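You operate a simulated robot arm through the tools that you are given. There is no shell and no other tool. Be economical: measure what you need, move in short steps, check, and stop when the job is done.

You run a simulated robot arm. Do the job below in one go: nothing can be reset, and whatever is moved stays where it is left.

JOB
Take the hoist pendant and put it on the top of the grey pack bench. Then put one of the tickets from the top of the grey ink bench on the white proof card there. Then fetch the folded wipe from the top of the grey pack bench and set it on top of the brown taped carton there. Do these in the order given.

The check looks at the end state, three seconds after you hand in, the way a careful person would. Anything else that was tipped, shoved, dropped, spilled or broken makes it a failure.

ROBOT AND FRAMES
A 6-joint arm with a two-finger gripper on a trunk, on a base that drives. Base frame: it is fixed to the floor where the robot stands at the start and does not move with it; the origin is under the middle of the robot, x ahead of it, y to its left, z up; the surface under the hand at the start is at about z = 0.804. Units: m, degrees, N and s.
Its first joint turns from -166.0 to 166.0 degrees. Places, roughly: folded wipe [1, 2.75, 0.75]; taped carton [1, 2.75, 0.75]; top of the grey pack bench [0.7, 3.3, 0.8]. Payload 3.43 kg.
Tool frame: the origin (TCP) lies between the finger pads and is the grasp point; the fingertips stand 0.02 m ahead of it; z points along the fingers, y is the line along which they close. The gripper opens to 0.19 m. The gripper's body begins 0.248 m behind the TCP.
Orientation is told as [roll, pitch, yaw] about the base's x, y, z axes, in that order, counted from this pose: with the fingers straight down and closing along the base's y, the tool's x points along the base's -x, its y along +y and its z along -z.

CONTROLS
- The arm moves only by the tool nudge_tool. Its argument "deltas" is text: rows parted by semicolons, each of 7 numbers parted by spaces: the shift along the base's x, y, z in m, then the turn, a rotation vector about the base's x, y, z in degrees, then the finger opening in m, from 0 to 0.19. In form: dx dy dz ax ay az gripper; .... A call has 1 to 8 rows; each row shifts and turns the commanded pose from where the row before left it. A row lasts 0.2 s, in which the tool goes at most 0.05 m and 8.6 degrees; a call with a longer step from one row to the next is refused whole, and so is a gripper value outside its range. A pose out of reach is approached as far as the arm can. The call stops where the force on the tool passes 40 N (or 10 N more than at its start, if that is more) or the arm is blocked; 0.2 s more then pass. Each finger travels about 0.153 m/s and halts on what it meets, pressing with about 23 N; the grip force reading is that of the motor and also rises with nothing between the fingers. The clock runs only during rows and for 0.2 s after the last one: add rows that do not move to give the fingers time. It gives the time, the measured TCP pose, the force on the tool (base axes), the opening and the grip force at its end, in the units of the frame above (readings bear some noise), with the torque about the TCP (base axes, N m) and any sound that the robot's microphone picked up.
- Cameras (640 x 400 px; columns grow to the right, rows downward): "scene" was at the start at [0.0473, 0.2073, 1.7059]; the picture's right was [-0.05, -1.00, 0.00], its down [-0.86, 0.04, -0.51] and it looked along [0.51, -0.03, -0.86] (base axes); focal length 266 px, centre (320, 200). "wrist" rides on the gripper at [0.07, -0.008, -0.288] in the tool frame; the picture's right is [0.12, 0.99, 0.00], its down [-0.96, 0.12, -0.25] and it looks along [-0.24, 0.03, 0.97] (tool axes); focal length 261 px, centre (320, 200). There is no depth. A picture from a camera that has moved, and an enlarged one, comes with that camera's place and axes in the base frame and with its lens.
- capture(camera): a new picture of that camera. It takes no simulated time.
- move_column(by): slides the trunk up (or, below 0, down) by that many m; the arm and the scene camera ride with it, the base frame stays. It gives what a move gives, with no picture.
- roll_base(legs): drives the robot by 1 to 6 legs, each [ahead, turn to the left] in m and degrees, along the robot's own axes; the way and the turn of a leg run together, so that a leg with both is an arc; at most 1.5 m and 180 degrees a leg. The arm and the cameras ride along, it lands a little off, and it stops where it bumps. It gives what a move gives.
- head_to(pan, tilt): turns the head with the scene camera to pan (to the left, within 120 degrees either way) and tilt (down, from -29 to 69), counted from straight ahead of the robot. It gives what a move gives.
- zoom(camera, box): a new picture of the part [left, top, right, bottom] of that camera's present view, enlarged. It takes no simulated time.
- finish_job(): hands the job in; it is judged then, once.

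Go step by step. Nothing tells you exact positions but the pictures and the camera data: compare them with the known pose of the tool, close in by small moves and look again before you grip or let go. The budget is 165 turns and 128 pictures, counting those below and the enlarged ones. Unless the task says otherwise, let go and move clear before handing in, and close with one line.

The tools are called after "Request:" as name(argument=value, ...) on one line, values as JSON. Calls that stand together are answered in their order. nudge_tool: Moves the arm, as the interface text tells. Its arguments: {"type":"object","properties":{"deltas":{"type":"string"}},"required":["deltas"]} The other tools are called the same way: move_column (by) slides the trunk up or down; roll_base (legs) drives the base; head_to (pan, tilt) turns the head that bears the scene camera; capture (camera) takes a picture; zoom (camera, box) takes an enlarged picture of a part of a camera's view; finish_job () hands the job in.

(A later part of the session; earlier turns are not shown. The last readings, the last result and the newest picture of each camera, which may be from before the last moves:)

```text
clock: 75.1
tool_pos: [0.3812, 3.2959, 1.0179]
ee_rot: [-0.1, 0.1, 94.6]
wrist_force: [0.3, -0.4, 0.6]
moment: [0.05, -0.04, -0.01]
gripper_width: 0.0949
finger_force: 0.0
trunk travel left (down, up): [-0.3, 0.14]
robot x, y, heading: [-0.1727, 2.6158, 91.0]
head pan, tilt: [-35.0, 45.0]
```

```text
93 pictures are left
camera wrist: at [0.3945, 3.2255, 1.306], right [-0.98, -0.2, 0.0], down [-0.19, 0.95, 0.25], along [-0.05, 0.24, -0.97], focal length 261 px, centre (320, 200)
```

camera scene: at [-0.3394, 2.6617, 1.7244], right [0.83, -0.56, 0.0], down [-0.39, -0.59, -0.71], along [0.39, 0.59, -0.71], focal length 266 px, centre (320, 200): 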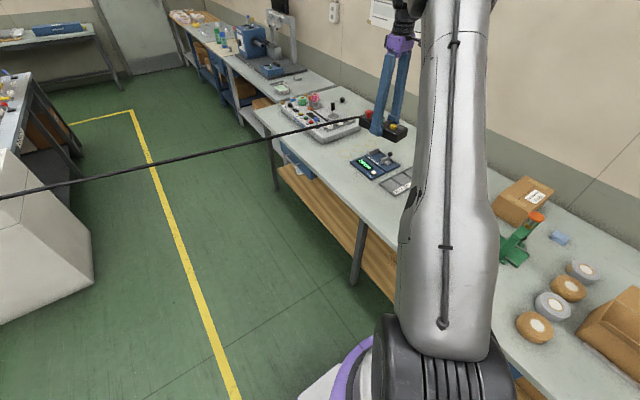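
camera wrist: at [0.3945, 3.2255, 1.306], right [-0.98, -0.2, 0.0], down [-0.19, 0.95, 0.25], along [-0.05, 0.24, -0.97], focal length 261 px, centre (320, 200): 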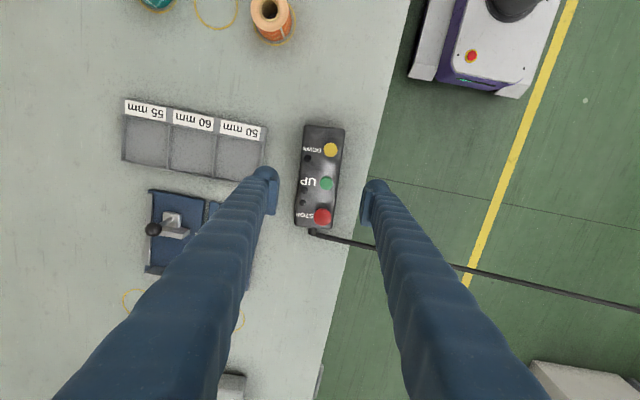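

The pendant rests flat on the pack bench with its cable trailing west. I'll raise the hand, swing it back in front of the robot south of the cable, and look at the carton and wipe while here.

Request:
nudge_tool(deltas="0 -0.02 0.04 0 0 0 0.095;0 -0.03 0.04 0 0 0 0.095;0 -0.04 0.03 0 0 0 0.095;0 -0.045 0.02 0 0 0 0.095;-0.03 -0.035 0.02 0 0 0 0.095;-0.045 -0.015 0.015 0 0 0 0.095;-0.05 0 0 0 0 0 0.095;-0.05 0 0 0 0 0 0.095")

Request:
nudge_tool(deltas="-0.05 0 0 0 0 0 0.095;-0.05 0 0 0 0 0 0.095;-0.05 0.01 0 0 0 0 0.095;-0.05 0.01 0 0 0 0 0.095;-0.05 0.01 0 0 0 0 0.095")

Request:
head_to(pan=-75, tilt=40)

Request:
capture(camera="scene")

```text
refused: row 5 steps farther than a row can; nothing moved
```

```text
refused: row 3 steps farther than a row can; nothing moved
```

```text
clock: 76.2
tool_pos: [0.3823, 3.2955, 1.0183]
ee_rot: [0.0, 0.1, 94.6]
wrist_force: [-0.4, -0.5, 0.7]
moment: [0.0, 0.0, -0.01]
gripper_width: 0.0951
finger_force: 0.1
trunk travel left (down, up): [-0.3, 0.14]
robot x, y, heading: [-0.178, 2.6175, 91.1]
head pan, tilt: [-75.0, 40.0]
```

```text
92 pictures are left
camera scene: at [-0.3035, 2.6173, 1.7317], right [0.28, -0.96, 0.0], down [-0.62, -0.18, -0.77], along [0.74, 0.21, -0.64], focal length 266 px, centre (320, 200)
```

scene: 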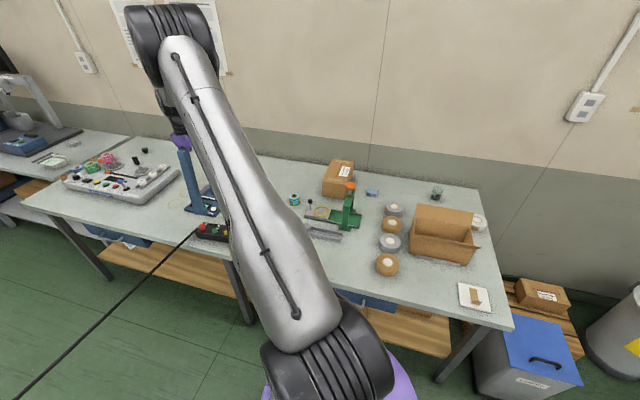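

Request:
zoom(camera="scene", box=[280, 140, 440, 240])

Request:
nudge_tool(deltas="0 -0.02 0.04 0 0 0 0.095;0 -0.025 0.04 0 0 0 0.095;0 -0.035 0.03 0 0 0 0.095;0 -0.04 0.02 0 0 0 0.095;-0.03 -0.03 0.01 0 0 0 0.095;-0.045 -0.01 0.01 0 0 0 0.095;-0.048 0 0 0 0 0 0.095;-0.048 0 0 0 0 0 0.095")

Request:
nudge_tool(deltas="-0.048 0 0 0 0 0 0.095;-0.048 0 0 0 0 0 0.095;-0.048 0.01 0 0 0 0 0.095;-0.048 0.01 0 0 0 0 0.095;-0.048 0.01 0 0 0 0 0.095")

Request:
head_to(pan=-20, tilt=45)

Request:
capture(camera="scene")

```text
4.00 times, centred on (360, 190) of scene
camera zoom: at [-0.3035, 2.6173, 1.7317], right [0.28, -0.96, 0.0], down [-0.62, -0.18, -0.77], along [0.74, 0.21, -0.64], focal length 1062 px, centre (160, 240)
```

zoom: 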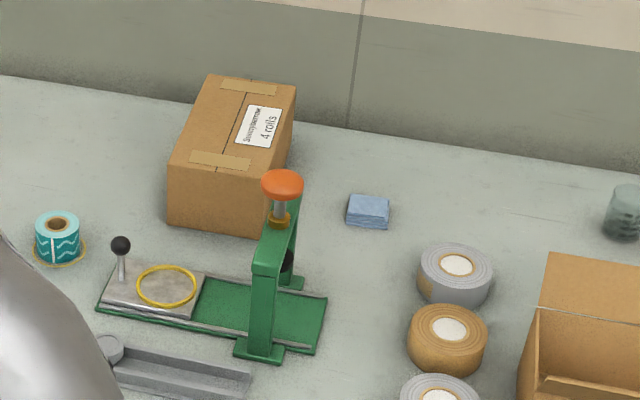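

```text
clock: 78.0
tool_pos: [0.2092, 3.1359, 1.1691]
ee_rot: [0.0, 0.1, 94.5]
wrist_force: [0.0, 0.2, -0.6]
moment: [-0.03, -0.01, 0.03]
gripper_width: 0.0952
finger_force: 0.0
trunk travel left (down, up): [-0.3, 0.14]
robot x, y, heading: [-0.1745, 2.6176, 91.1]
head pan, tilt: [-75.0, 40.0]
```

```text
clock: 79.2
tool_pos: [-0.0319, 3.1682, 1.1679]
ee_rot: [0.0, 0.1, 94.6]
wrist_force: [-0.3, 0.5, -0.1]
moment: [-0.01, -0.05, -0.01]
gripper_width: 0.0948
finger_force: 0.0
trunk travel left (down, up): [-0.3, 0.14]
robot x, y, heading: [-0.1758, 2.6151, 91.1]
head pan, tilt: [-75.0, 40.0]
```

```text
clock: 80.4
tool_pos: [-0.0298, 3.167, 1.1682]
ee_rot: [0.0, 0.1, 94.6]
wrist_force: [-0.2, 0.8, -0.3]
moment: [-0.03, 0.01, -0.01]
gripper_width: 0.0948
finger_force: 0.0
trunk travel left (down, up): [-0.3, 0.14]
robot x, y, heading: [-0.1719, 2.6171, 90.9]
head pan, tilt: [-20.0, 45.0]
```

```text
90 pictures are left
camera scene: at [-0.3591, 2.6702, 1.7244], right [0.95, -0.32, 0.0], down [-0.23, -0.67, -0.71], along [0.23, 0.67, -0.71], focal length 266 px, centre (320, 200)
```

scene: 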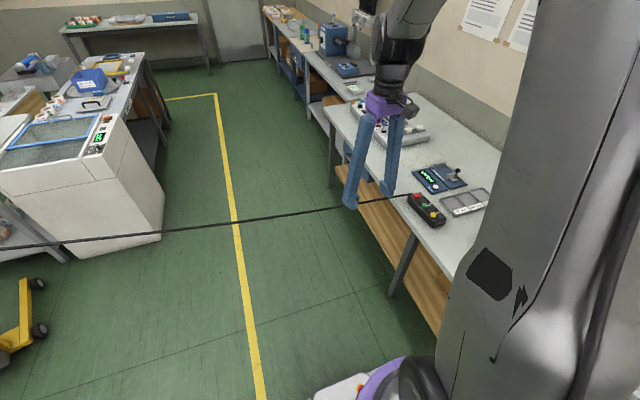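

The pendant placed fine; now backing south away from the cable, back to the ink bench.

Request:
roll_base(legs=[[-1.3, 0], [-1.27, 0]])

Request:
roll_base(legs=[[0, -90]])

Request:
head_to(pan=0, tilt=50)

Request:
capture(camera="scene")

```text
clock: 97.7
tool_pos: [0.0116, 0.5912, 1.1686]
ee_rot: [0.0, 0.1, 95.7]
wrist_force: [1.3, -0.1, -0.2]
moment: [0.0, 0.03, 0.01]
gripper_width: 0.0948
finger_force: 0.0
trunk travel left (down, up): [-0.3, 0.14]
robot x, y, heading: [-0.1184, 0.0404, 92.5]
head pan, tilt: [-20.0, 45.0]
```

```text
clock: 103.1
tool_pos: [0.4555, -0.022, 1.1712]
ee_rot: [0.0, 0.2, 13.1]
wrist_force: [0.7, 1.2, -0.3]
moment: [-0.27, 0.16, -0.01]
gripper_width: 0.0949
finger_force: 0.1
trunk travel left (down, up): [-0.3, 0.14]
robot x, y, heading: [-0.126, 0.1176, 7.2]
head pan, tilt: [-20.0, 45.0]
stopped in leg 1: the robot was blocked; the commanded pose is now the measured one
```

```text
clock: 103.9
tool_pos: [0.4553, -0.0219, 1.1706]
ee_rot: [0.0, 0.0, 13.1]
wrist_force: [0.8, -0.2, -0.6]
moment: [0.04, 0.04, -0.02]
gripper_width: 0.0949
finger_force: 0.1
trunk travel left (down, up): [-0.3, 0.14]
robot x, y, heading: [-0.1269, 0.1186, 7.4]
head pan, tilt: [0.0, 50.0]
```

```text
89 pictures are left
camera scene: at [-0.099, 0.3358, 1.7175], right [0.13, -0.99, 0.0], down [-0.76, -0.1, -0.64], along [0.64, 0.08, -0.77], focal length 266 px, centre (320, 200)
```

scene: 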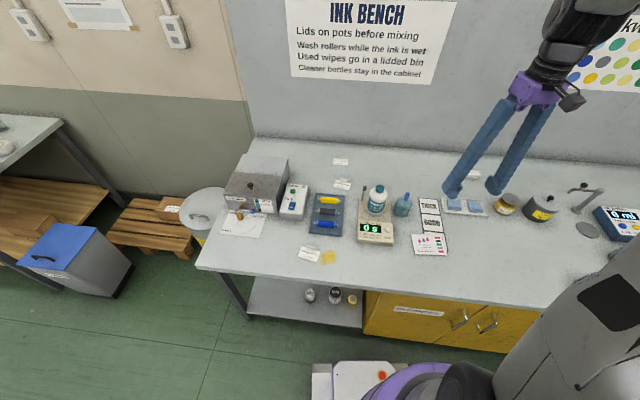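

The turn was blocked just short of facing the bench; I'll check what the base touched before moving further.

Request:
head_to(pan=120, tilt=60)

Request:
capture(camera="scene")

Request:
head_to(pan=-120, tilt=60)

Request:
capture(camera="scene")

Request:
head_to(pan=0, tilt=69)

Request:
capture(camera="scene")

```text
clock: 105.9
tool_pos: [0.455, -0.0229, 1.1724]
ee_rot: [-0.2, -0.1, 13.1]
wrist_force: [-0.1, 0.0, 0.4]
moment: [0.02, 0.04, -0.02]
gripper_width: 0.0949
finger_force: 0.1
trunk travel left (down, up): [-0.3, 0.14]
robot x, y, heading: [-0.1261, 0.1189, 7.4]
head pan, tilt: [120.0, 60.0]
```

```text
88 pictures are left
camera scene: at [-0.2162, 0.3791, 1.705], right [0.8, 0.61, 0.0], down [0.52, -0.69, -0.5], along [-0.3, 0.4, -0.87], focal length 266 px, centre (320, 200)
```

scene: 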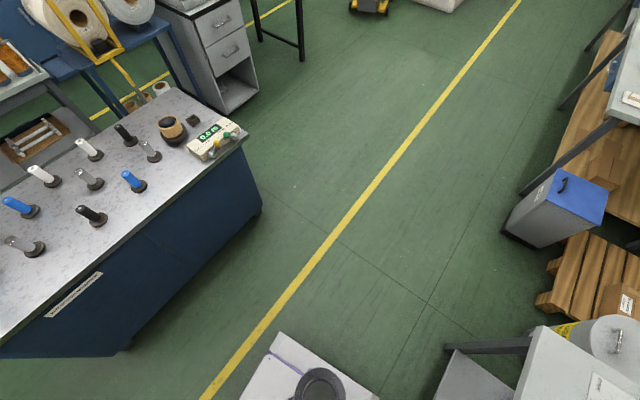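

```text
clock: 109.3
tool_pos: [0.4557, -0.0218, 1.1715]
ee_rot: [-0.1, -0.1, 13.1]
wrist_force: [0.3, 0.6, 0.8]
moment: [-0.02, -0.01, 0.0]
gripper_width: 0.0948
finger_force: 0.0
trunk travel left (down, up): [-0.3, 0.14]
robot x, y, heading: [-0.1309, 0.1188, 7.3]
head pan, tilt: [-120.0, 60.0]
```

```text
87 pictures are left
camera scene: at [-0.2015, 0.2646, 1.705], right [-0.92, 0.38, 0.0], down [0.33, 0.8, -0.5], along [-0.19, -0.46, -0.87], focal length 266 px, centre (320, 200)
```

scene: 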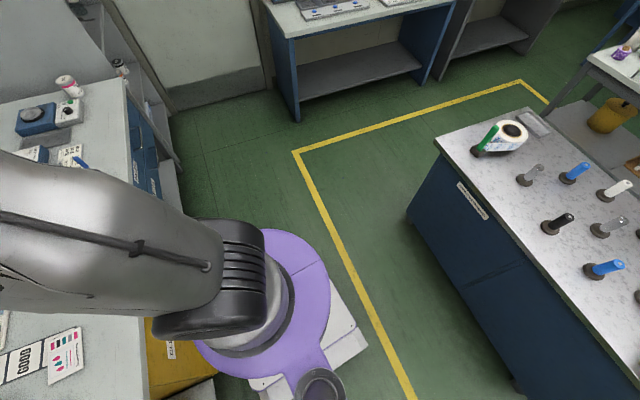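

```text
clock: 111.3
tool_pos: [0.4535, -0.0236, 1.1718]
ee_rot: [-0.1, 0.0, 13.1]
wrist_force: [-0.5, -0.3, -0.7]
moment: [0.02, 0.01, 0.0]
gripper_width: 0.0947
finger_force: 0.0
trunk travel left (down, up): [-0.3, 0.14]
robot x, y, heading: [-0.1291, 0.119, 7.3]
head pan, tilt: [0.0, 68.8]
```

```text
86 pictures are left
camera scene: at [-0.1204, 0.3332, 1.6956], right [0.13, -0.99, 0.0], down [-0.92, -0.12, -0.36], along [0.36, 0.05, -0.93], focal length 266 px, centre (320, 200)
```

scene: 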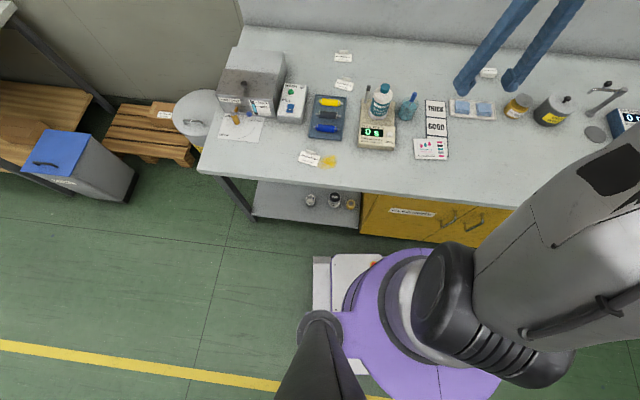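

The base corner touched the fixed yellow cabinet; nothing shifted. I'll back off slightly and square up, then zoom in on the tickets and candidate cards.

Request:
zoom(camera="scene", box=[200, 40, 360, 180])

Request:
zoom(camera="scene", box=[350, 60, 510, 170])

Request:
roll_base(legs=[[-0.1, 0], [0, -7.3]])

```text
2.86 times, centred on (280, 110) of scene
camera zoom: at [-0.1204, 0.3332, 1.6956], right [0.13, -0.99, 0.0], down [-0.92, -0.12, -0.36], along [0.36, 0.05, -0.93], focal length 759 px, centre (434, 457)
```

zoom: 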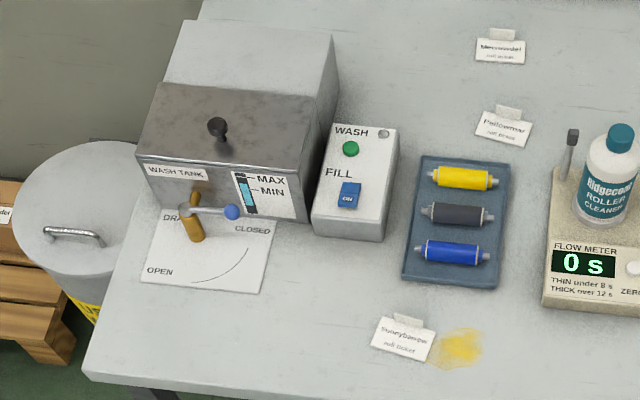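

```text
3.64 times, centred on (430, 115) of scene
camera zoom: at [-0.1204, 0.3332, 1.6956], right [0.13, -0.99, 0.0], down [-0.92, -0.12, -0.36], along [0.36, 0.05, -0.93], focal length 966 px, centre (-80, 509)
```

zoom: 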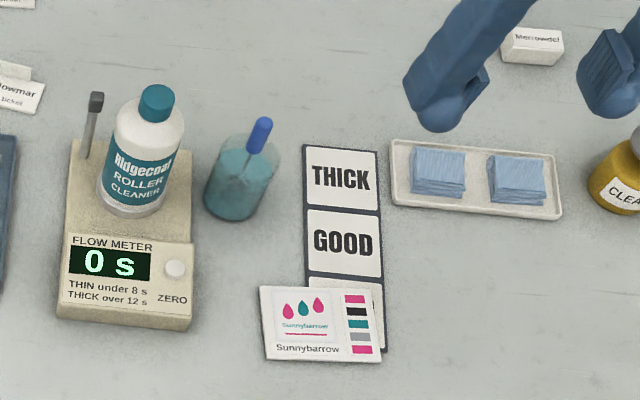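

```text
clock: 113.4
tool_pos: [0.3351, -0.1072, 1.1721]
ee_rot: [-0.1, 0.0, 6.0]
wrist_force: [-0.2, 1.2, 0.2]
moment: [-0.04, 0.03, 0.02]
gripper_width: 0.095
finger_force: 0.0
trunk travel left (down, up): [-0.3, 0.14]
robot x, y, heading: [-0.2269, 0.1159, 0.1]
head pan, tilt: [0.0, 68.8]
```

The white proof card is the printed Sunnybarrow card near (0.49, -0.02). The nearest ticket is the Sunnybarrow one near (0.39, 0.445), which lies clear of other things. I'll drive up a bit and bring the wrist camera over it.

Request:
roll_base(legs=[[0.14, 0]])

Request:
nudge_tool(deltas="-0.01 0.04 0 0 0 0 0.1;-0.01 0.045 0 0 0 0 0.1;-0.01 0.045 0 0 0 0 0.1;-0.01 0.045 0 0 0 0 0.1;-0.01 0.045 0 0 0 -6 0.1;0 0.045 0 0 0 0 0.1;0 0.045 0 0 0 0 0.1;0 0.045 0 0 0 0 0.1")

Request:
nudge_tool(deltas="-0.01 0.045 0 0 0 0 0.1;-0.01 0.045 0 0 0 0 0.1;-0.01 0.045 0 0 0 0 0.1;0 0.045 0 0 0 0 0.1;0 0 0 0 0 0 0.1")

Request:
capture(camera="wrist")

Request:
capture(camera="scene")

```text
clock: 115.0
tool_pos: [0.4747, -0.1086, 1.1723]
ee_rot: [0.0, 0.0, 5.8]
wrist_force: [0.0, 0.0, -0.8]
moment: [0.05, 0.08, -0.01]
gripper_width: 0.095
finger_force: 0.1
trunk travel left (down, up): [-0.3, 0.14]
robot x, y, heading: [-0.0837, 0.1107, -0.0]
head pan, tilt: [0.0, 68.8]
```

```text
clock: 116.8
tool_pos: [0.4229, 0.247, 1.1712]
ee_rot: [-0.2, 0.0, -0.3]
wrist_force: [0.4, 0.4, -0.1]
moment: [-0.05, 0.0, 0.0]
gripper_width: 0.0998
finger_force: 0.1
trunk travel left (down, up): [-0.3, 0.14]
robot x, y, heading: [-0.0846, 0.1143, 0.3]
head pan, tilt: [0.0, 68.8]
```

```text
clock: 118.2
tool_pos: [0.4121, 0.3903, 1.1522]
ee_rot: [-1.3, 1.8, -4.7]
wrist_force: [0.6, 0.1, 0.0]
moment: [0.06, 0.09, -0.01]
gripper_width: 0.1
finger_force: 0.0
trunk travel left (down, up): [-0.3, 0.14]
robot x, y, heading: [-0.0861, 0.1116, -0.1]
head pan, tilt: [0.0, 68.8]
stopped in row 5: the arm was blocked; the commanded pose is now the measured one
```

```text
83 pictures are left
camera wrist: at [0.3502, 0.3921, 1.4427], right [-0.04, 1.0, -0.02], down [0.98, 0.04, 0.22], along [0.22, -0.01, -0.98], focal length 261 px, centre (320, 200)
```

wrist: 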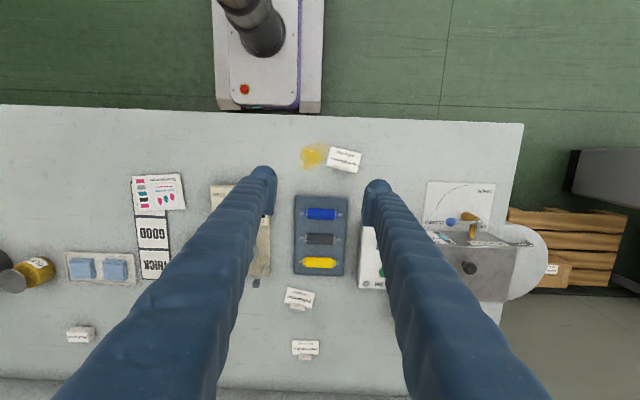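

```text
82 pictures are left
camera scene: at [-0.0576, 0.3362, 1.6916], right [0.24, -0.97, 0.0], down [-0.93, -0.23, -0.29], along [0.28, 0.07, -0.96], focal length 266 px, centre (320, 200)
```

scene: 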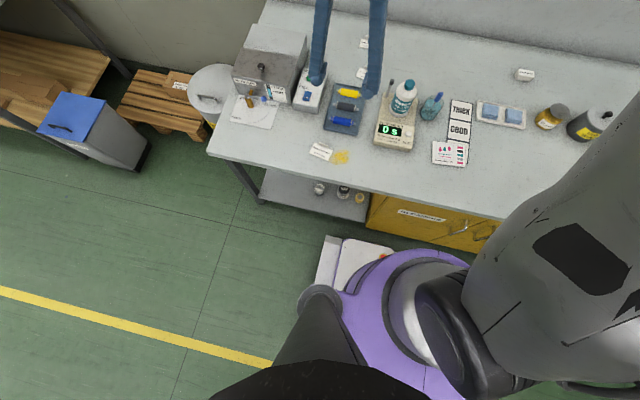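

The arm's elbow met the camera mast when reaching left so close in. I'll pull back out and take the Pellowmar ticket at about (0.77, 0.335) instead, which is at a comfortable reach.

Request:
nudge_tool(deltas="0.02 -0.04 0 0 0 0 0.1;0.03 -0.035 0 0 0 0 0.1;0.045 0 0 1.3 -1.8 4.7 0.1;0.045 0.01 0 0 0 0 0.1;0.045 0.01 0 0 0 0 0.1;0.045 0.01 0 0 0 0 0.1;0.045 0 0 0 0 0 0.1;0.04 0 0 0 0 0 0.1")

Request:
capture(camera="wrist")

Request:
head_to(pan=10, tilt=50)

Request:
capture(camera="scene")

```text
clock: 120.0
tool_pos: [0.7245, 0.3493, 1.1557]
ee_rot: [0.2, -0.3, 0.5]
wrist_force: [-0.4, -0.1, 0.1]
moment: [0.02, 0.06, -0.03]
gripper_width: 0.1002
finger_force: 0.1
trunk travel left (down, up): [-0.3, 0.14]
robot x, y, heading: [-0.0891, 0.1138, 0.1]
head pan, tilt: [0.0, 68.8]
```

```text
81 pictures are left
camera wrist: at [0.6517, 0.3381, 1.443], right [-0.13, 0.99, 0.0], down [0.96, 0.12, 0.25], along [0.25, 0.04, -0.97], focal length 261 px, centre (320, 200)
```

wrist: 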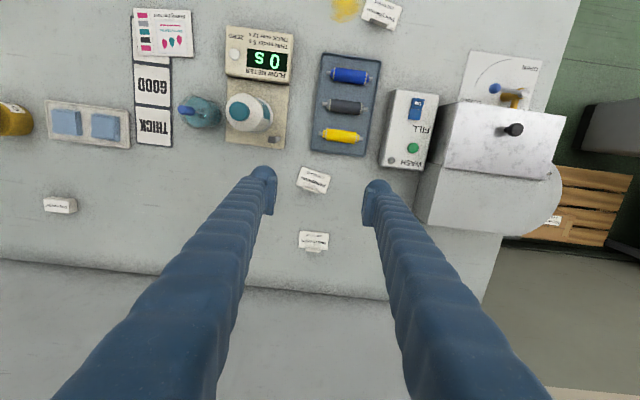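

```text
clock: 120.8
tool_pos: [0.7219, 0.3497, 1.1562]
ee_rot: [0.4, -0.2, 0.5]
wrist_force: [-0.5, 0.3, 0.4]
moment: [-0.01, 0.02, 0.02]
gripper_width: 0.0999
finger_force: 0.0
trunk travel left (down, up): [-0.3, 0.14]
robot x, y, heading: [-0.0849, 0.1132, -0.1]
head pan, tilt: [10.0, 50.0]
```

```text
80 pictures are left
camera scene: at [-0.031, 0.3382, 1.7174], right [0.17, -0.98, 0.0], down [-0.76, -0.13, -0.64], along [0.63, 0.11, -0.77], focal length 266 px, centre (320, 200)
```

scene: 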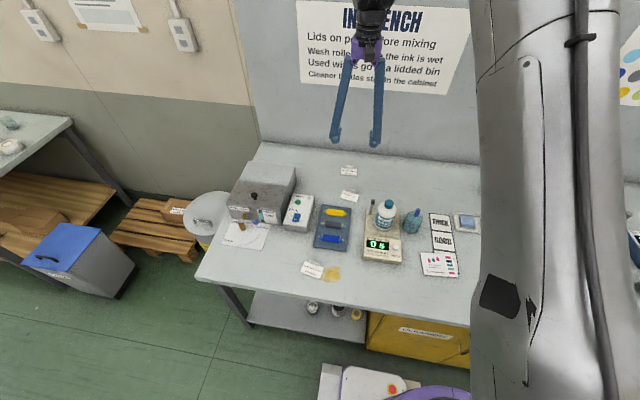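

Now I'll zoom on the ticket to see its shape and which way to grip it.

Request:
zoom(camera="wrist", box=[270, 150, 370, 260])

Request:
zoom(camera="scene", box=[320, 150, 390, 210])

```text
3.64 times, centred on (320, 205) of wrist
camera zoom: at [0.6502, 0.338, 1.4435], right [-0.13, 0.99, 0.0], down [0.96, 0.12, 0.25], along [0.25, 0.04, -0.97], focal length 948 px, centre (320, 182)
```

zoom: 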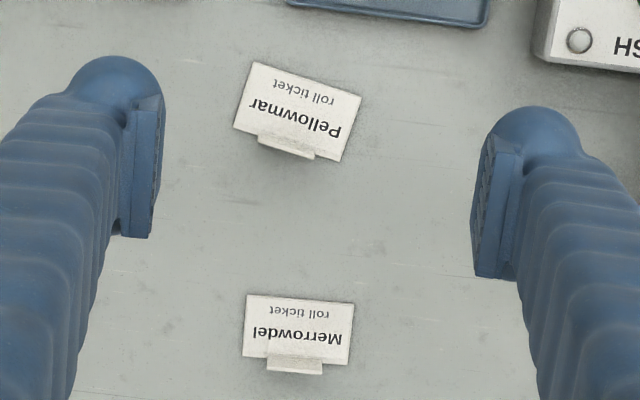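

```text
6.67 times, centred on (355, 180) of scene
camera zoom: at [-0.031, 0.3382, 1.7174], right [0.17, -0.98, 0.0], down [-0.76, -0.13, -0.64], along [0.63, 0.11, -0.77], focal length 1770 px, centre (87, 333)
```

zoom: 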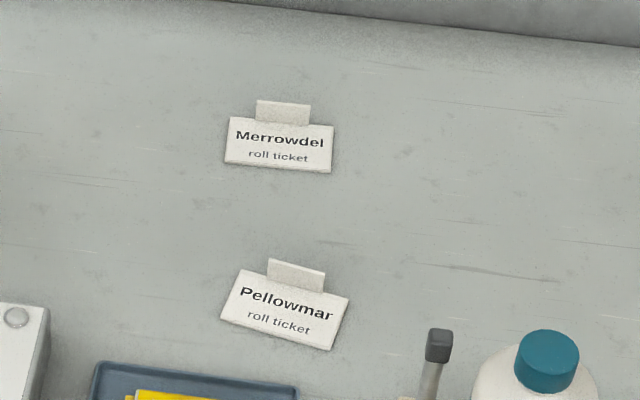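

Each ticket is a flat card with a small upright tab (about 36 × 22 mm) on its back edge, so I'll pinch the tab with the tool turned about 80°.

Request:
nudge_tool(deltas="0.01 0 0 0 0 8 0.08;0.01 0 -0.01 0 0 8 0.06;0.01 0 -0.02 0 0 8 0.06;0.01 0 -0.02 0 0 8 0.06;0.01 -0.005 -0.02 0 0 8 0.06;0.01 -0.005 -0.02 0 0 8 0.06;0 0 -0.02 0 0 8 0.06;0 0 -0.02 0 0 8 0.06")

Request:
nudge_tool(deltas="0 0 -0.02 0 0 8 0.06;0 0 -0.02 0 0 7.5 0.06;0 0 0 0 0 0 0.06")

Request:
capture(camera="wrist")

Request:
zoom(camera="scene", box=[300, 120, 400, 220])

```text
clock: 122.6
tool_pos: [0.7855, 0.3412, 1.0255]
ee_rot: [0.3, -0.3, 64.7]
wrist_force: [0.5, -0.1, -0.1]
moment: [0.01, 0.04, 0.02]
gripper_width: 0.0601
finger_force: 0.0
trunk travel left (down, up): [-0.3, 0.14]
robot x, y, heading: [-0.086, 0.1183, -0.1]
head pan, tilt: [10.0, 50.0]
```

```text
clock: 123.4
tool_pos: [0.7843, 0.3395, 0.9881]
ee_rot: [0.2, -0.4, 80.1]
wrist_force: [-0.5, -0.3, -0.2]
moment: [-0.01, -0.03, 0.01]
gripper_width: 0.06
finger_force: 0.0
trunk travel left (down, up): [-0.3, 0.14]
robot x, y, heading: [-0.0913, 0.113, -0.2]
head pan, tilt: [10.0, 50.0]
```

```text
77 pictures are left
camera wrist: at [0.7818, 0.2671, 1.2735], right [-1.0, 0.05, 0.0], down [0.05, 0.97, 0.25], along [0.01, 0.25, -0.97], focal length 261 px, centre (320, 200)
```

wrist: 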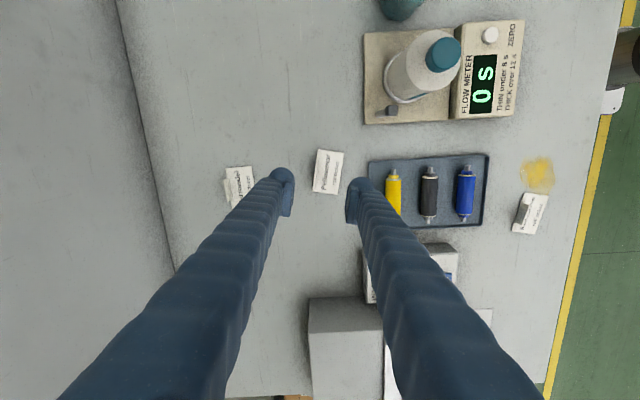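

```text
4.00 times, centred on (350, 170) of scene
camera zoom: at [-0.0311, 0.3383, 1.7175], right [0.17, -0.98, 0.0], down [-0.76, -0.13, -0.64], along [0.63, 0.11, -0.77], focal length 1062 px, centre (200, 320)
```

zoom: 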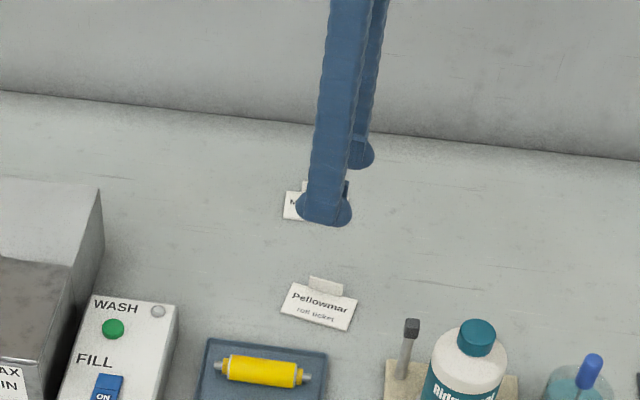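

Request:
zoom(camera="wrist", box=[270, 130, 370, 230])

```text
4.00 times, centred on (320, 180) of wrist
camera zoom: at [0.7818, 0.2671, 1.2735], right [-1.0, 0.05, 0.0], down [0.05, 0.97, 0.25], along [0.01, 0.25, -0.97], focal length 1043 px, centre (320, 280)
```

zoom: 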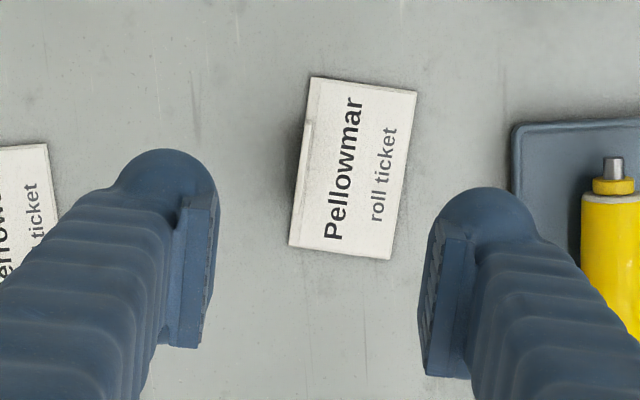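

Request:
nudge_tool(deltas="0.004 -0.004 -0.03 0 0 0 0.055;0.003 -0.004 -0.035 0 0 0 0.05;0 0 -0.035 0 0 0 0.05;0 0 -0.03 0 0 0 0.05;0 0 0 0 0 0 0.05")

Request:
zoom(camera="wrist", box=[260, 130, 380, 230])

Request:
zoom(camera="scene", box=[320, 150, 390, 210])

```text
clock: 124.6
tool_pos: [0.7903, 0.3305, 0.8558]
ee_rot: [0.3, -0.3, 80.0]
wrist_force: [-0.6, -0.1, 0.7]
moment: [0.01, 0.03, 0.0]
gripper_width: 0.0501
finger_force: 0.0
trunk travel left (down, up): [-0.3, 0.14]
robot x, y, heading: [-0.0888, 0.1141, -0.0]
head pan, tilt: [10.0, 50.0]
```

```text
4.00 times, centred on (320, 180) of wrist
camera zoom: at [0.7889, 0.2574, 1.144], right [-1.0, 0.05, 0.0], down [0.05, 0.97, 0.25], along [0.01, 0.25, -0.97], focal length 1043 px, centre (320, 280)
```

zoom: 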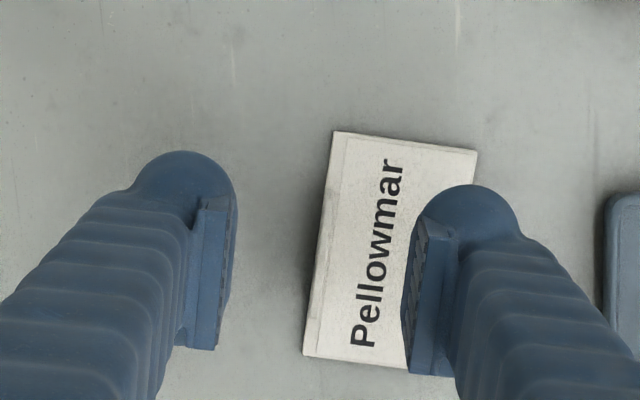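

```text
6.67 times, centred on (355, 180) of scene
camera zoom: at [-0.0313, 0.3384, 1.7175], right [0.17, -0.98, 0.0], down [-0.76, -0.13, -0.64], along [0.63, 0.11, -0.77], focal length 1770 px, centre (87, 333)
```

zoom: 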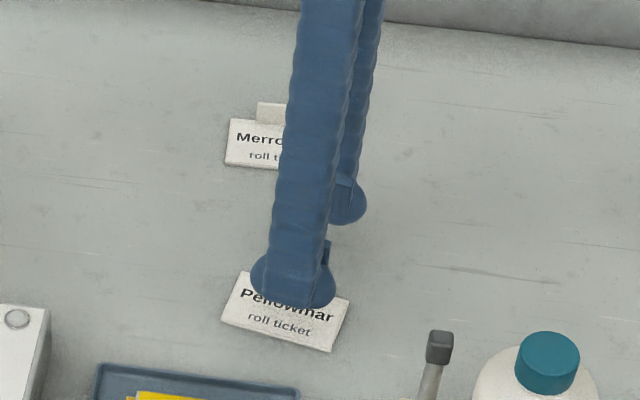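

The tab edge is centred between the fingers. Descending the last bit and closing on the tab.

Request:
nudge_tool(deltas="0 0.002 -0.015 0 0 0 0.05;0 0 -0.009 0 0 0 0.05;0 0 0 0 0 0 0.05")

Request:
zoom(camera="wrist", box=[260, 130, 380, 230])

Request:
nudge_tool(deltas="0 0 0 0 0 0 0.03;0 0 0 0 0 0 0.015;0 0 0 0 0 0 0.005;0 0 0 0 0 0 0.0;0 0 0 0 0 0 0.0")

Request:
zoom(camera="wrist", box=[260, 130, 380, 230])

```text
clock: 125.4
tool_pos: [0.7925, 0.3343, 0.8329]
ee_rot: [0.3, -0.3, 80.0]
wrist_force: [-0.1, -0.5, -0.1]
moment: [0.04, -0.01, -0.01]
gripper_width: 0.0495
finger_force: 0.0
trunk travel left (down, up): [-0.3, 0.14]
robot x, y, heading: [-0.088, 0.1114, -0.0]
head pan, tilt: [10.0, 50.0]
```

```text
4.00 times, centred on (320, 180) of wrist
camera zoom: at [0.7897, 0.2603, 1.1195], right [-1.0, 0.05, 0.0], down [0.05, 0.97, 0.25], along [0.01, 0.25, -0.97], focal length 1043 px, centre (320, 280)
```

zoom: 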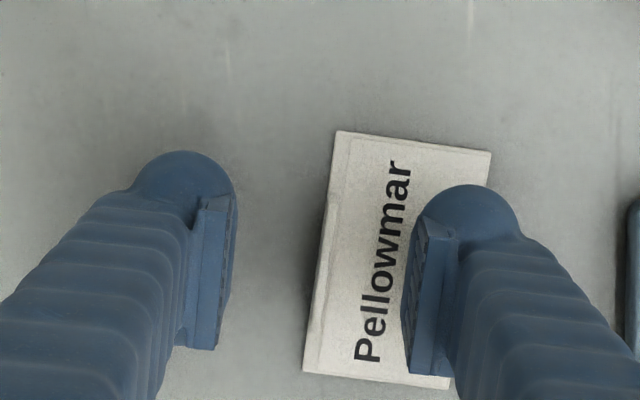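

```text
clock: 126.6
tool_pos: [0.7932, 0.3343, 0.833]
ee_rot: [0.3, -0.3, 80.0]
wrist_force: [-0.7, -0.1, 3.0]
moment: [-0.02, 0.0, 0.0]
gripper_width: 0.006
finger_force: 22.9
trunk travel left (down, up): [-0.3, 0.14]
robot x, y, heading: [-0.0879, 0.1156, -0.0]
head pan, tilt: [10.0, 50.0]
```

```text
4.00 times, centred on (320, 180) of wrist
camera zoom: at [0.7896, 0.2604, 1.1199], right [-1.0, 0.05, 0.0], down [0.05, 0.97, 0.25], along [0.01, 0.25, -0.97], focal length 1043 px, centre (320, 280)
```

zoom: 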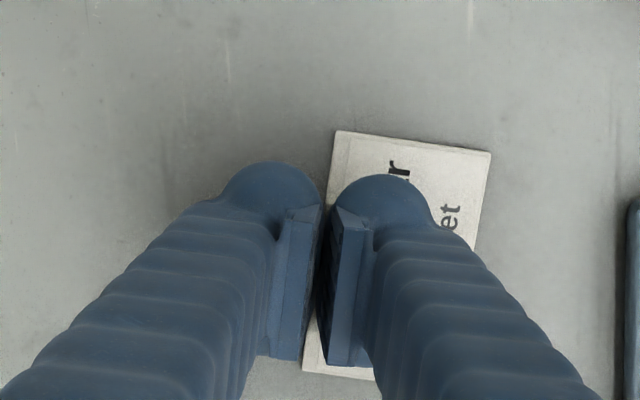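

Gripped at 6 mm — the tab is between the pads and the card has not shifted. Lifting gently and checking.

Request:
nudge_tool(deltas="0 0 0.01 0 0 0 0;0 0 0.015 0 0 0 0;0 0 0.02 0 0 0 0;0 0 0.02 0 0 0 0;0 0 0.02 0 0 0 0;0 0 0.02 0 0 0 0;0 0 0.02 0 0 0 0")

Request:
capture(camera="wrist")

Request:
zoom(camera="scene", box=[300, 100, 480, 280])

```text
clock: 128.2
tool_pos: [0.7922, 0.3339, 0.9562]
ee_rot: [0.3, -0.3, 80.0]
wrist_force: [-0.5, 0.4, -0.5]
moment: [0.03, -0.02, 0.0]
gripper_width: 0.0002
finger_force: 22.8
trunk travel left (down, up): [-0.3, 0.14]
robot x, y, heading: [-0.0854, 0.1183, 0.0]
head pan, tilt: [10.0, 50.0]
```

```text
70 pictures are left
camera wrist: at [0.7883, 0.2611, 1.244], right [-1.0, 0.05, 0.0], down [0.05, 0.97, 0.25], along [0.01, 0.25, -0.97], focal length 261 px, centre (320, 200)
```

wrist: 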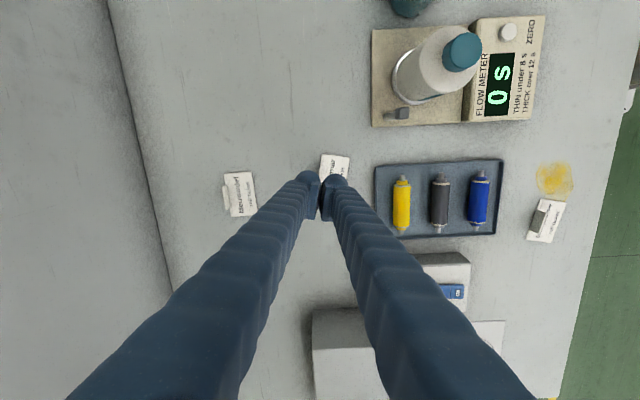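

```text
2.22 times, centred on (390, 190) of scene
camera zoom: at [-0.0314, 0.3382, 1.7175], right [0.17, -0.98, 0.0], down [-0.76, -0.13, -0.64], along [0.63, 0.11, -0.77], focal length 590 px, centre (164, 222)
```

zoom: 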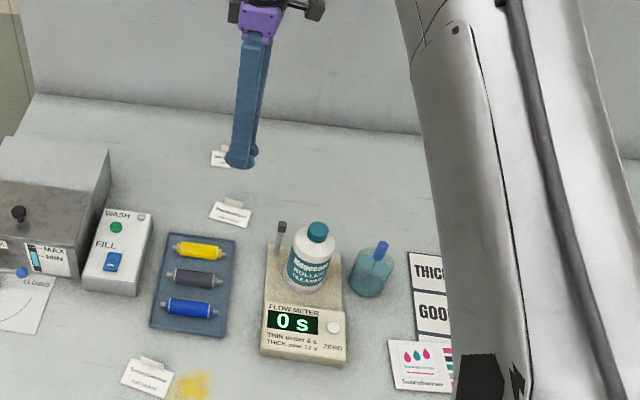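

The ticket slipped out and stayed put. I'll examine the tab shape in profile on the neighbouring tickets and recheck this one.

Request:
zoom(camera="wrist", box=[205, 155, 275, 225])

Request:
zoom(camera="wrist", box=[515, 185, 585, 255])

Request:
zoom(camera="scene", box=[345, 170, 385, 205])

```text
5.71 times, centred on (240, 190) of wrist
camera zoom: at [0.7883, 0.2611, 1.244], right [-1.0, 0.05, 0.0], down [0.05, 0.97, 0.25], along [0.01, 0.25, -0.97], focal length 1489 px, centre (777, 257)
```

zoom: 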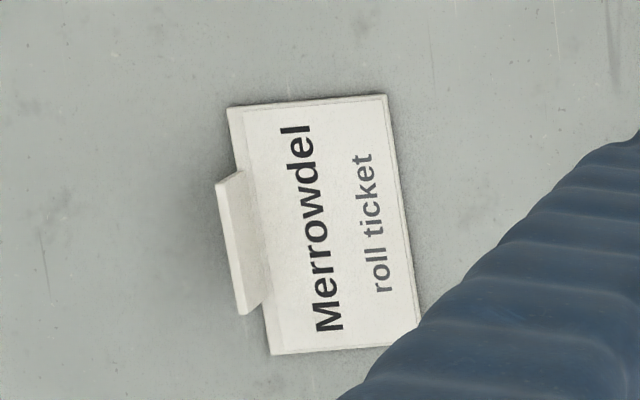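

```text
5.71 times, centred on (550, 220) of wrist
camera zoom: at [0.7883, 0.2611, 1.244], right [-1.0, 0.05, 0.0], down [0.05, 0.97, 0.25], along [0.01, 0.25, -0.97], focal length 1489 px, centre (-994, 86)
```

zoom: 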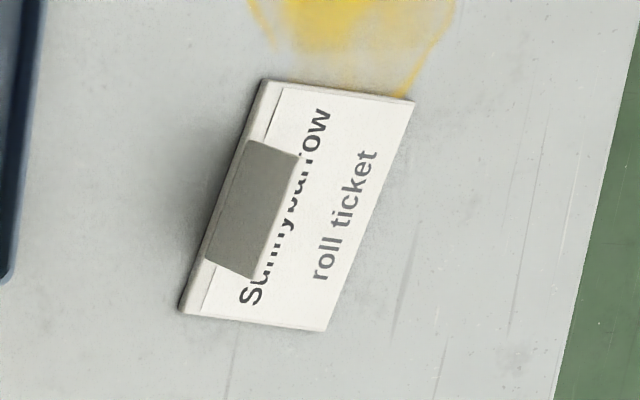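

```text
11.43 times, centred on (365, 188) of scene
camera zoom: at [-0.0314, 0.3382, 1.7175], right [0.17, -0.98, 0.0], down [-0.76, -0.13, -0.64], along [0.63, 0.11, -0.77], focal length 3034 px, centre (-194, 343)
```

zoom: 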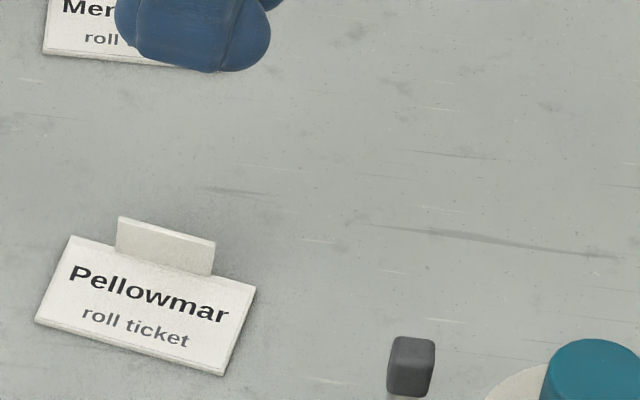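

The tab is vertical, about 20 mm tall; I gripped only its top. I'll reopen, recheck alignment, and go deeper.

Request:
nudge_tool(deltas="0 0 -0.02 0 0 0 0.03;0 0 -0.03 0 0 0 0.05;0 0 -0.03 0 0 0 0.05;0 0 -0.015 0 0 0 0.05;0 0 0 0 0 0 0.05")

Request:
zoom(camera="wrist", box=[260, 130, 380, 230])

```text
clock: 129.4
tool_pos: [0.7904, 0.3352, 0.8621]
ee_rot: [0.4, -0.4, 80.1]
wrist_force: [1.6, -0.4, 0.3]
moment: [0.01, 0.02, 0.02]
gripper_width: 0.0501
finger_force: 0.0
trunk travel left (down, up): [-0.3, 0.14]
robot x, y, heading: [-0.0914, 0.1111, -0.1]
head pan, tilt: [10.0, 50.0]
```

```text
4.00 times, centred on (320, 180) of wrist
camera zoom: at [0.7875, 0.2612, 1.1497], right [-1.0, 0.05, 0.0], down [0.05, 0.97, 0.25], along [0.01, 0.25, -0.97], focal length 1043 px, centre (320, 280)
```

zoom: 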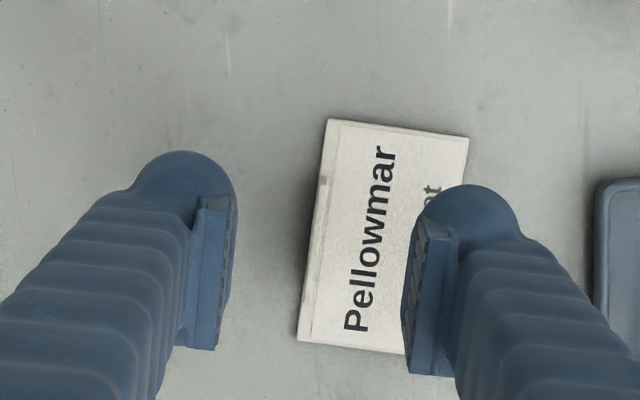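

Request:
nudge_tool(deltas="0.001 0 -0.018 0 0 0 0.04;0 0 -0.01 0 0 0 0.03;0 0 -0.003 0 0 0 0.03;0 0 0 0 0 0 0.03")

Request:
nudge_tool(deltas="0 0 -0.002 0 0 0 0.03;0 0 -0.001 0 0 0 0.03;0 0 -0.001 0 0 0 0.03")

```text
clock: 130.4
tool_pos: [0.7925, 0.3349, 0.8313]
ee_rot: [0.3, -0.3, 80.1]
wrist_force: [-0.2, 0.4, 0.4]
moment: [0.01, 0.03, 0.0]
gripper_width: 0.0298
finger_force: 0.0
trunk travel left (down, up): [-0.3, 0.14]
robot x, y, heading: [-0.0878, 0.1148, -0.1]
head pan, tilt: [10.0, 50.0]
```

```text
clock: 131.2
tool_pos: [0.792, 0.3346, 0.8277]
ee_rot: [0.4, -0.2, 80.1]
wrist_force: [-0.3, -0.4, -0.3]
moment: [0.01, -0.01, -0.03]
gripper_width: 0.0301
finger_force: 0.0
trunk travel left (down, up): [-0.3, 0.14]
robot x, y, heading: [-0.0895, 0.1121, 0.1]
head pan, tilt: [10.0, 50.0]
```

Request:
nudge_tool(deltas="0 0 -0.001 0 0 0 0.03;0 0 -0.001 0 0 0 0.03")

Request:
zoom(camera="wrist", box=[270, 140, 370, 220])

Request:
nudge_tool(deltas="0 0 0 0 0 0 0.02;0 0 0 0 0 0 0.01;0 0 0 0 0 0 0.0;0 0 0 0 0 0 0.0;0 0 0 0 0 0 0.0")

Request:
nudge_tool(deltas="0 0 0.003 0 0 0 0;0 0 0.004 0 0 0 0;0 0 0.004 0 0 0 0")

```text
clock: 131.8
tool_pos: [0.7924, 0.3343, 0.8247]
ee_rot: [0.3, -0.2, 80.1]
wrist_force: [0.3, 0.3, -0.1]
moment: [0.01, 0.04, 0.02]
gripper_width: 0.0299
finger_force: 0.0
trunk travel left (down, up): [-0.3, 0.14]
robot x, y, heading: [-0.0847, 0.112, -0.1]
head pan, tilt: [10.0, 50.0]
```

```text
5.00 times, centred on (320, 180) of wrist
camera zoom: at [0.7892, 0.261, 1.1123], right [-1.0, 0.05, 0.0], down [0.05, 0.97, 0.25], along [0.01, 0.25, -0.97], focal length 1303 px, centre (320, 300)
```

zoom: 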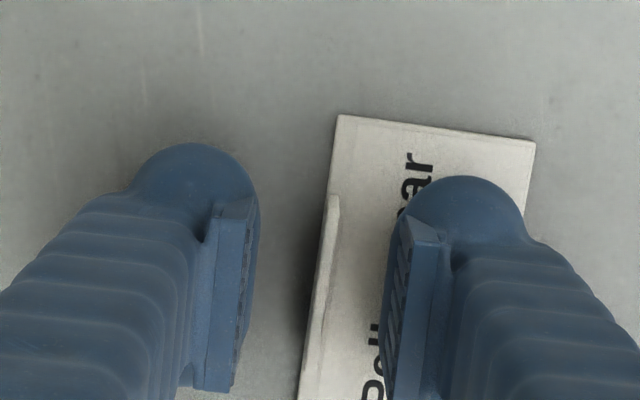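

```text
clock: 133.0
tool_pos: [0.7921, 0.3343, 0.8263]
ee_rot: [0.3, -0.3, 80.0]
wrist_force: [-0.1, -0.2, 0.2]
moment: [-0.02, 0.02, 0.0]
gripper_width: 0.0056
finger_force: 23.2
trunk travel left (down, up): [-0.3, 0.14]
robot x, y, heading: [-0.0858, 0.1144, 0.0]
head pan, tilt: [10.0, 50.0]
```

```text
clock: 133.8
tool_pos: [0.7915, 0.335, 0.8371]
ee_rot: [0.3, -0.4, 80.1]
wrist_force: [0.3, -0.3, 0.8]
moment: [-0.03, 0.0, 0.01]
gripper_width: 0.0061
finger_force: 23.3
trunk travel left (down, up): [-0.3, 0.14]
robot x, y, heading: [-0.0867, 0.1169, 0.1]
head pan, tilt: [10.0, 50.0]
```

Request:
nudge_tool(deltas="0 0 0.004 0 0 0 0;0 0 0.005 0 0 0 0;0 0 0.006 0 0 0 0;0 0 0.008 0 0 0 0;0 0 0.01 0 0 0 0;0 0 0.012 0 0 0 0;0 0 0.015 0 0 0 0")

Request:
zoom(camera="wrist", box=[260, 130, 380, 230])

Request:
zoom(camera="scene", box=[330, 150, 400, 210])

```text
clock: 135.4
tool_pos: [0.7917, 0.3338, 0.8973]
ee_rot: [0.3, -0.3, 80.1]
wrist_force: [-0.3, -0.4, 0.2]
moment: [-0.02, -0.07, 0.0]
gripper_width: 0.0058
finger_force: 23.2
trunk travel left (down, up): [-0.3, 0.14]
robot x, y, heading: [-0.0843, 0.1144, 0.1]
head pan, tilt: [10.0, 50.0]
```

```text
4.00 times, centred on (320, 180) of wrist
camera zoom: at [0.7888, 0.2611, 1.1831], right [-1.0, 0.05, 0.01], down [0.05, 0.97, 0.25], along [0.01, 0.25, -0.97], focal length 1043 px, centre (320, 280)
```

zoom: 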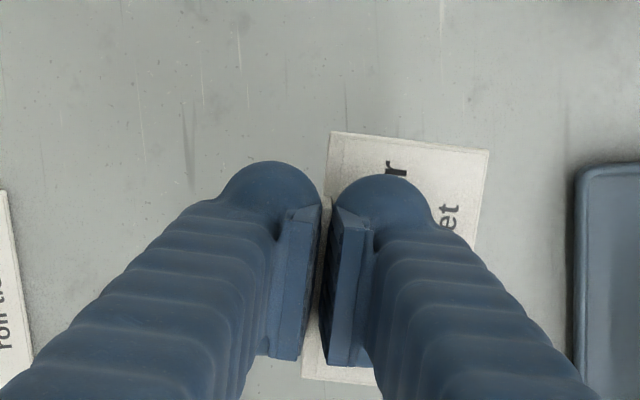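

```text
6.67 times, centred on (365, 180) of scene
camera zoom: at [-0.0313, 0.3383, 1.7175], right [0.17, -0.98, 0.0], down [-0.76, -0.13, -0.64], along [0.63, 0.11, -0.77], focal length 1770 px, centre (20, 333)
```

zoom: 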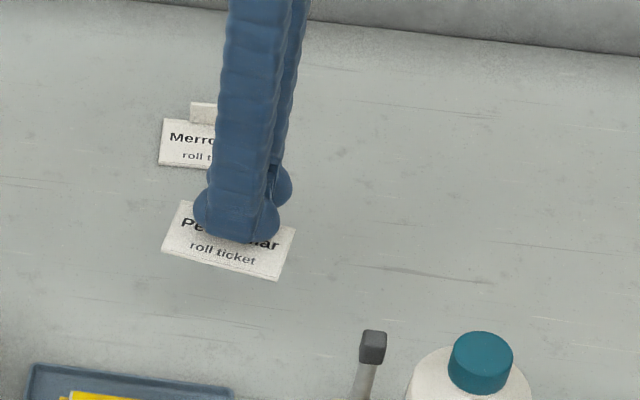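

The ticket is held. I'll raise it above the bottle height and carry it toward the proof card, squaring the yaw to 90° on the way.

Request:
nudge_tool(deltas="0 0 0.025 0 0 0 0;0 0 0.03 0 0 0 0;0 0 0.03 0 0 0 0;0 0 0.03 0 0 0 0;0 0 0.03 0 0 0 0;0 0 0.03 0 0 0 0;0 0 0.03 0 0 0 0;0 0 0.015 0 0 0 0")

Request:
nudge_tool(deltas="-0.01 -0.015 0 0 0 0 0;-0.02 -0.03 0 0 0 0 0;-0.025 -0.035 0 0 0 2 0;-0.025 -0.035 0 0 0 2 0;-0.025 -0.035 0 0 0 2 0;-0.025 -0.035 0 0 0 2 0;-0.025 -0.035 0 0 0 2 0;-0.025 -0.035 0 0 0 0 0")

Request:
nudge_tool(deltas="-0.025 -0.03 0 0 0 0 0;-0.025 -0.03 0 0 0 0 0;-0.025 -0.02 0 0 0 0 0;-0.02 -0.01 0 0 0 0 0;0 0 0 0 0 0 0")

Request:
capture(camera="wrist")

Request:
capture(camera="scene")

```text
clock: 137.2
tool_pos: [0.7924, 0.334, 1.118]
ee_rot: [0.3, -0.2, 80.0]
wrist_force: [-1.0, -0.1, 0.0]
moment: [-0.01, -0.03, 0.02]
gripper_width: 0.0059
finger_force: 22.6
trunk travel left (down, up): [-0.3, 0.14]
robot x, y, heading: [-0.0874, 0.1141, -0.1]
head pan, tilt: [10.0, 50.0]
```

```text
clock: 139.0
tool_pos: [0.61, 0.0791, 1.1162]
ee_rot: [0.3, -0.4, 90.1]
wrist_force: [-0.5, -0.8, 0.2]
moment: [0.02, -0.05, -0.03]
gripper_width: 0.0063
finger_force: 22.9
trunk travel left (down, up): [-0.3, 0.14]
robot x, y, heading: [-0.0862, 0.1099, -0.2]
head pan, tilt: [10.0, 50.0]
```

```text
clock: 140.2
tool_pos: [0.5176, -0.0108, 1.1163]
ee_rot: [0.2, -0.5, 90.0]
wrist_force: [-0.3, -0.4, -0.1]
moment: [0.01, 0.01, 0.0]
gripper_width: 0.0061
finger_force: 22.5
trunk travel left (down, up): [-0.3, 0.14]
robot x, y, heading: [-0.0866, 0.1117, 0.0]
head pan, tilt: [10.0, 50.0]
```

```text
61 pictures are left
camera wrist: at [0.527, -0.0828, 1.4042], right [-0.99, -0.12, 0.0], down [-0.11, 0.96, 0.25], along [-0.04, 0.25, -0.97], focal length 261 px, centre (320, 200)
```

wrist: 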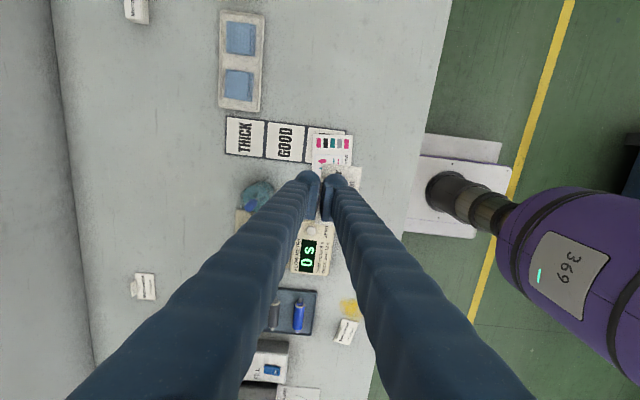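

```text
60 pictures are left
camera scene: at [-0.0315, 0.338, 1.7175], right [0.17, -0.98, 0.0], down [-0.76, -0.13, -0.64], along [0.63, 0.11, -0.77], focal length 266 px, centre (320, 200)
```

scene: 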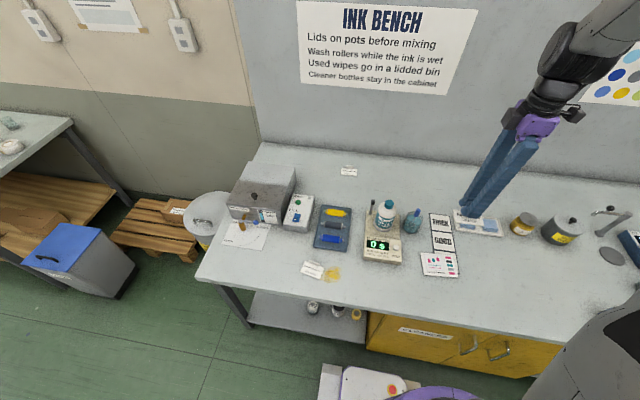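

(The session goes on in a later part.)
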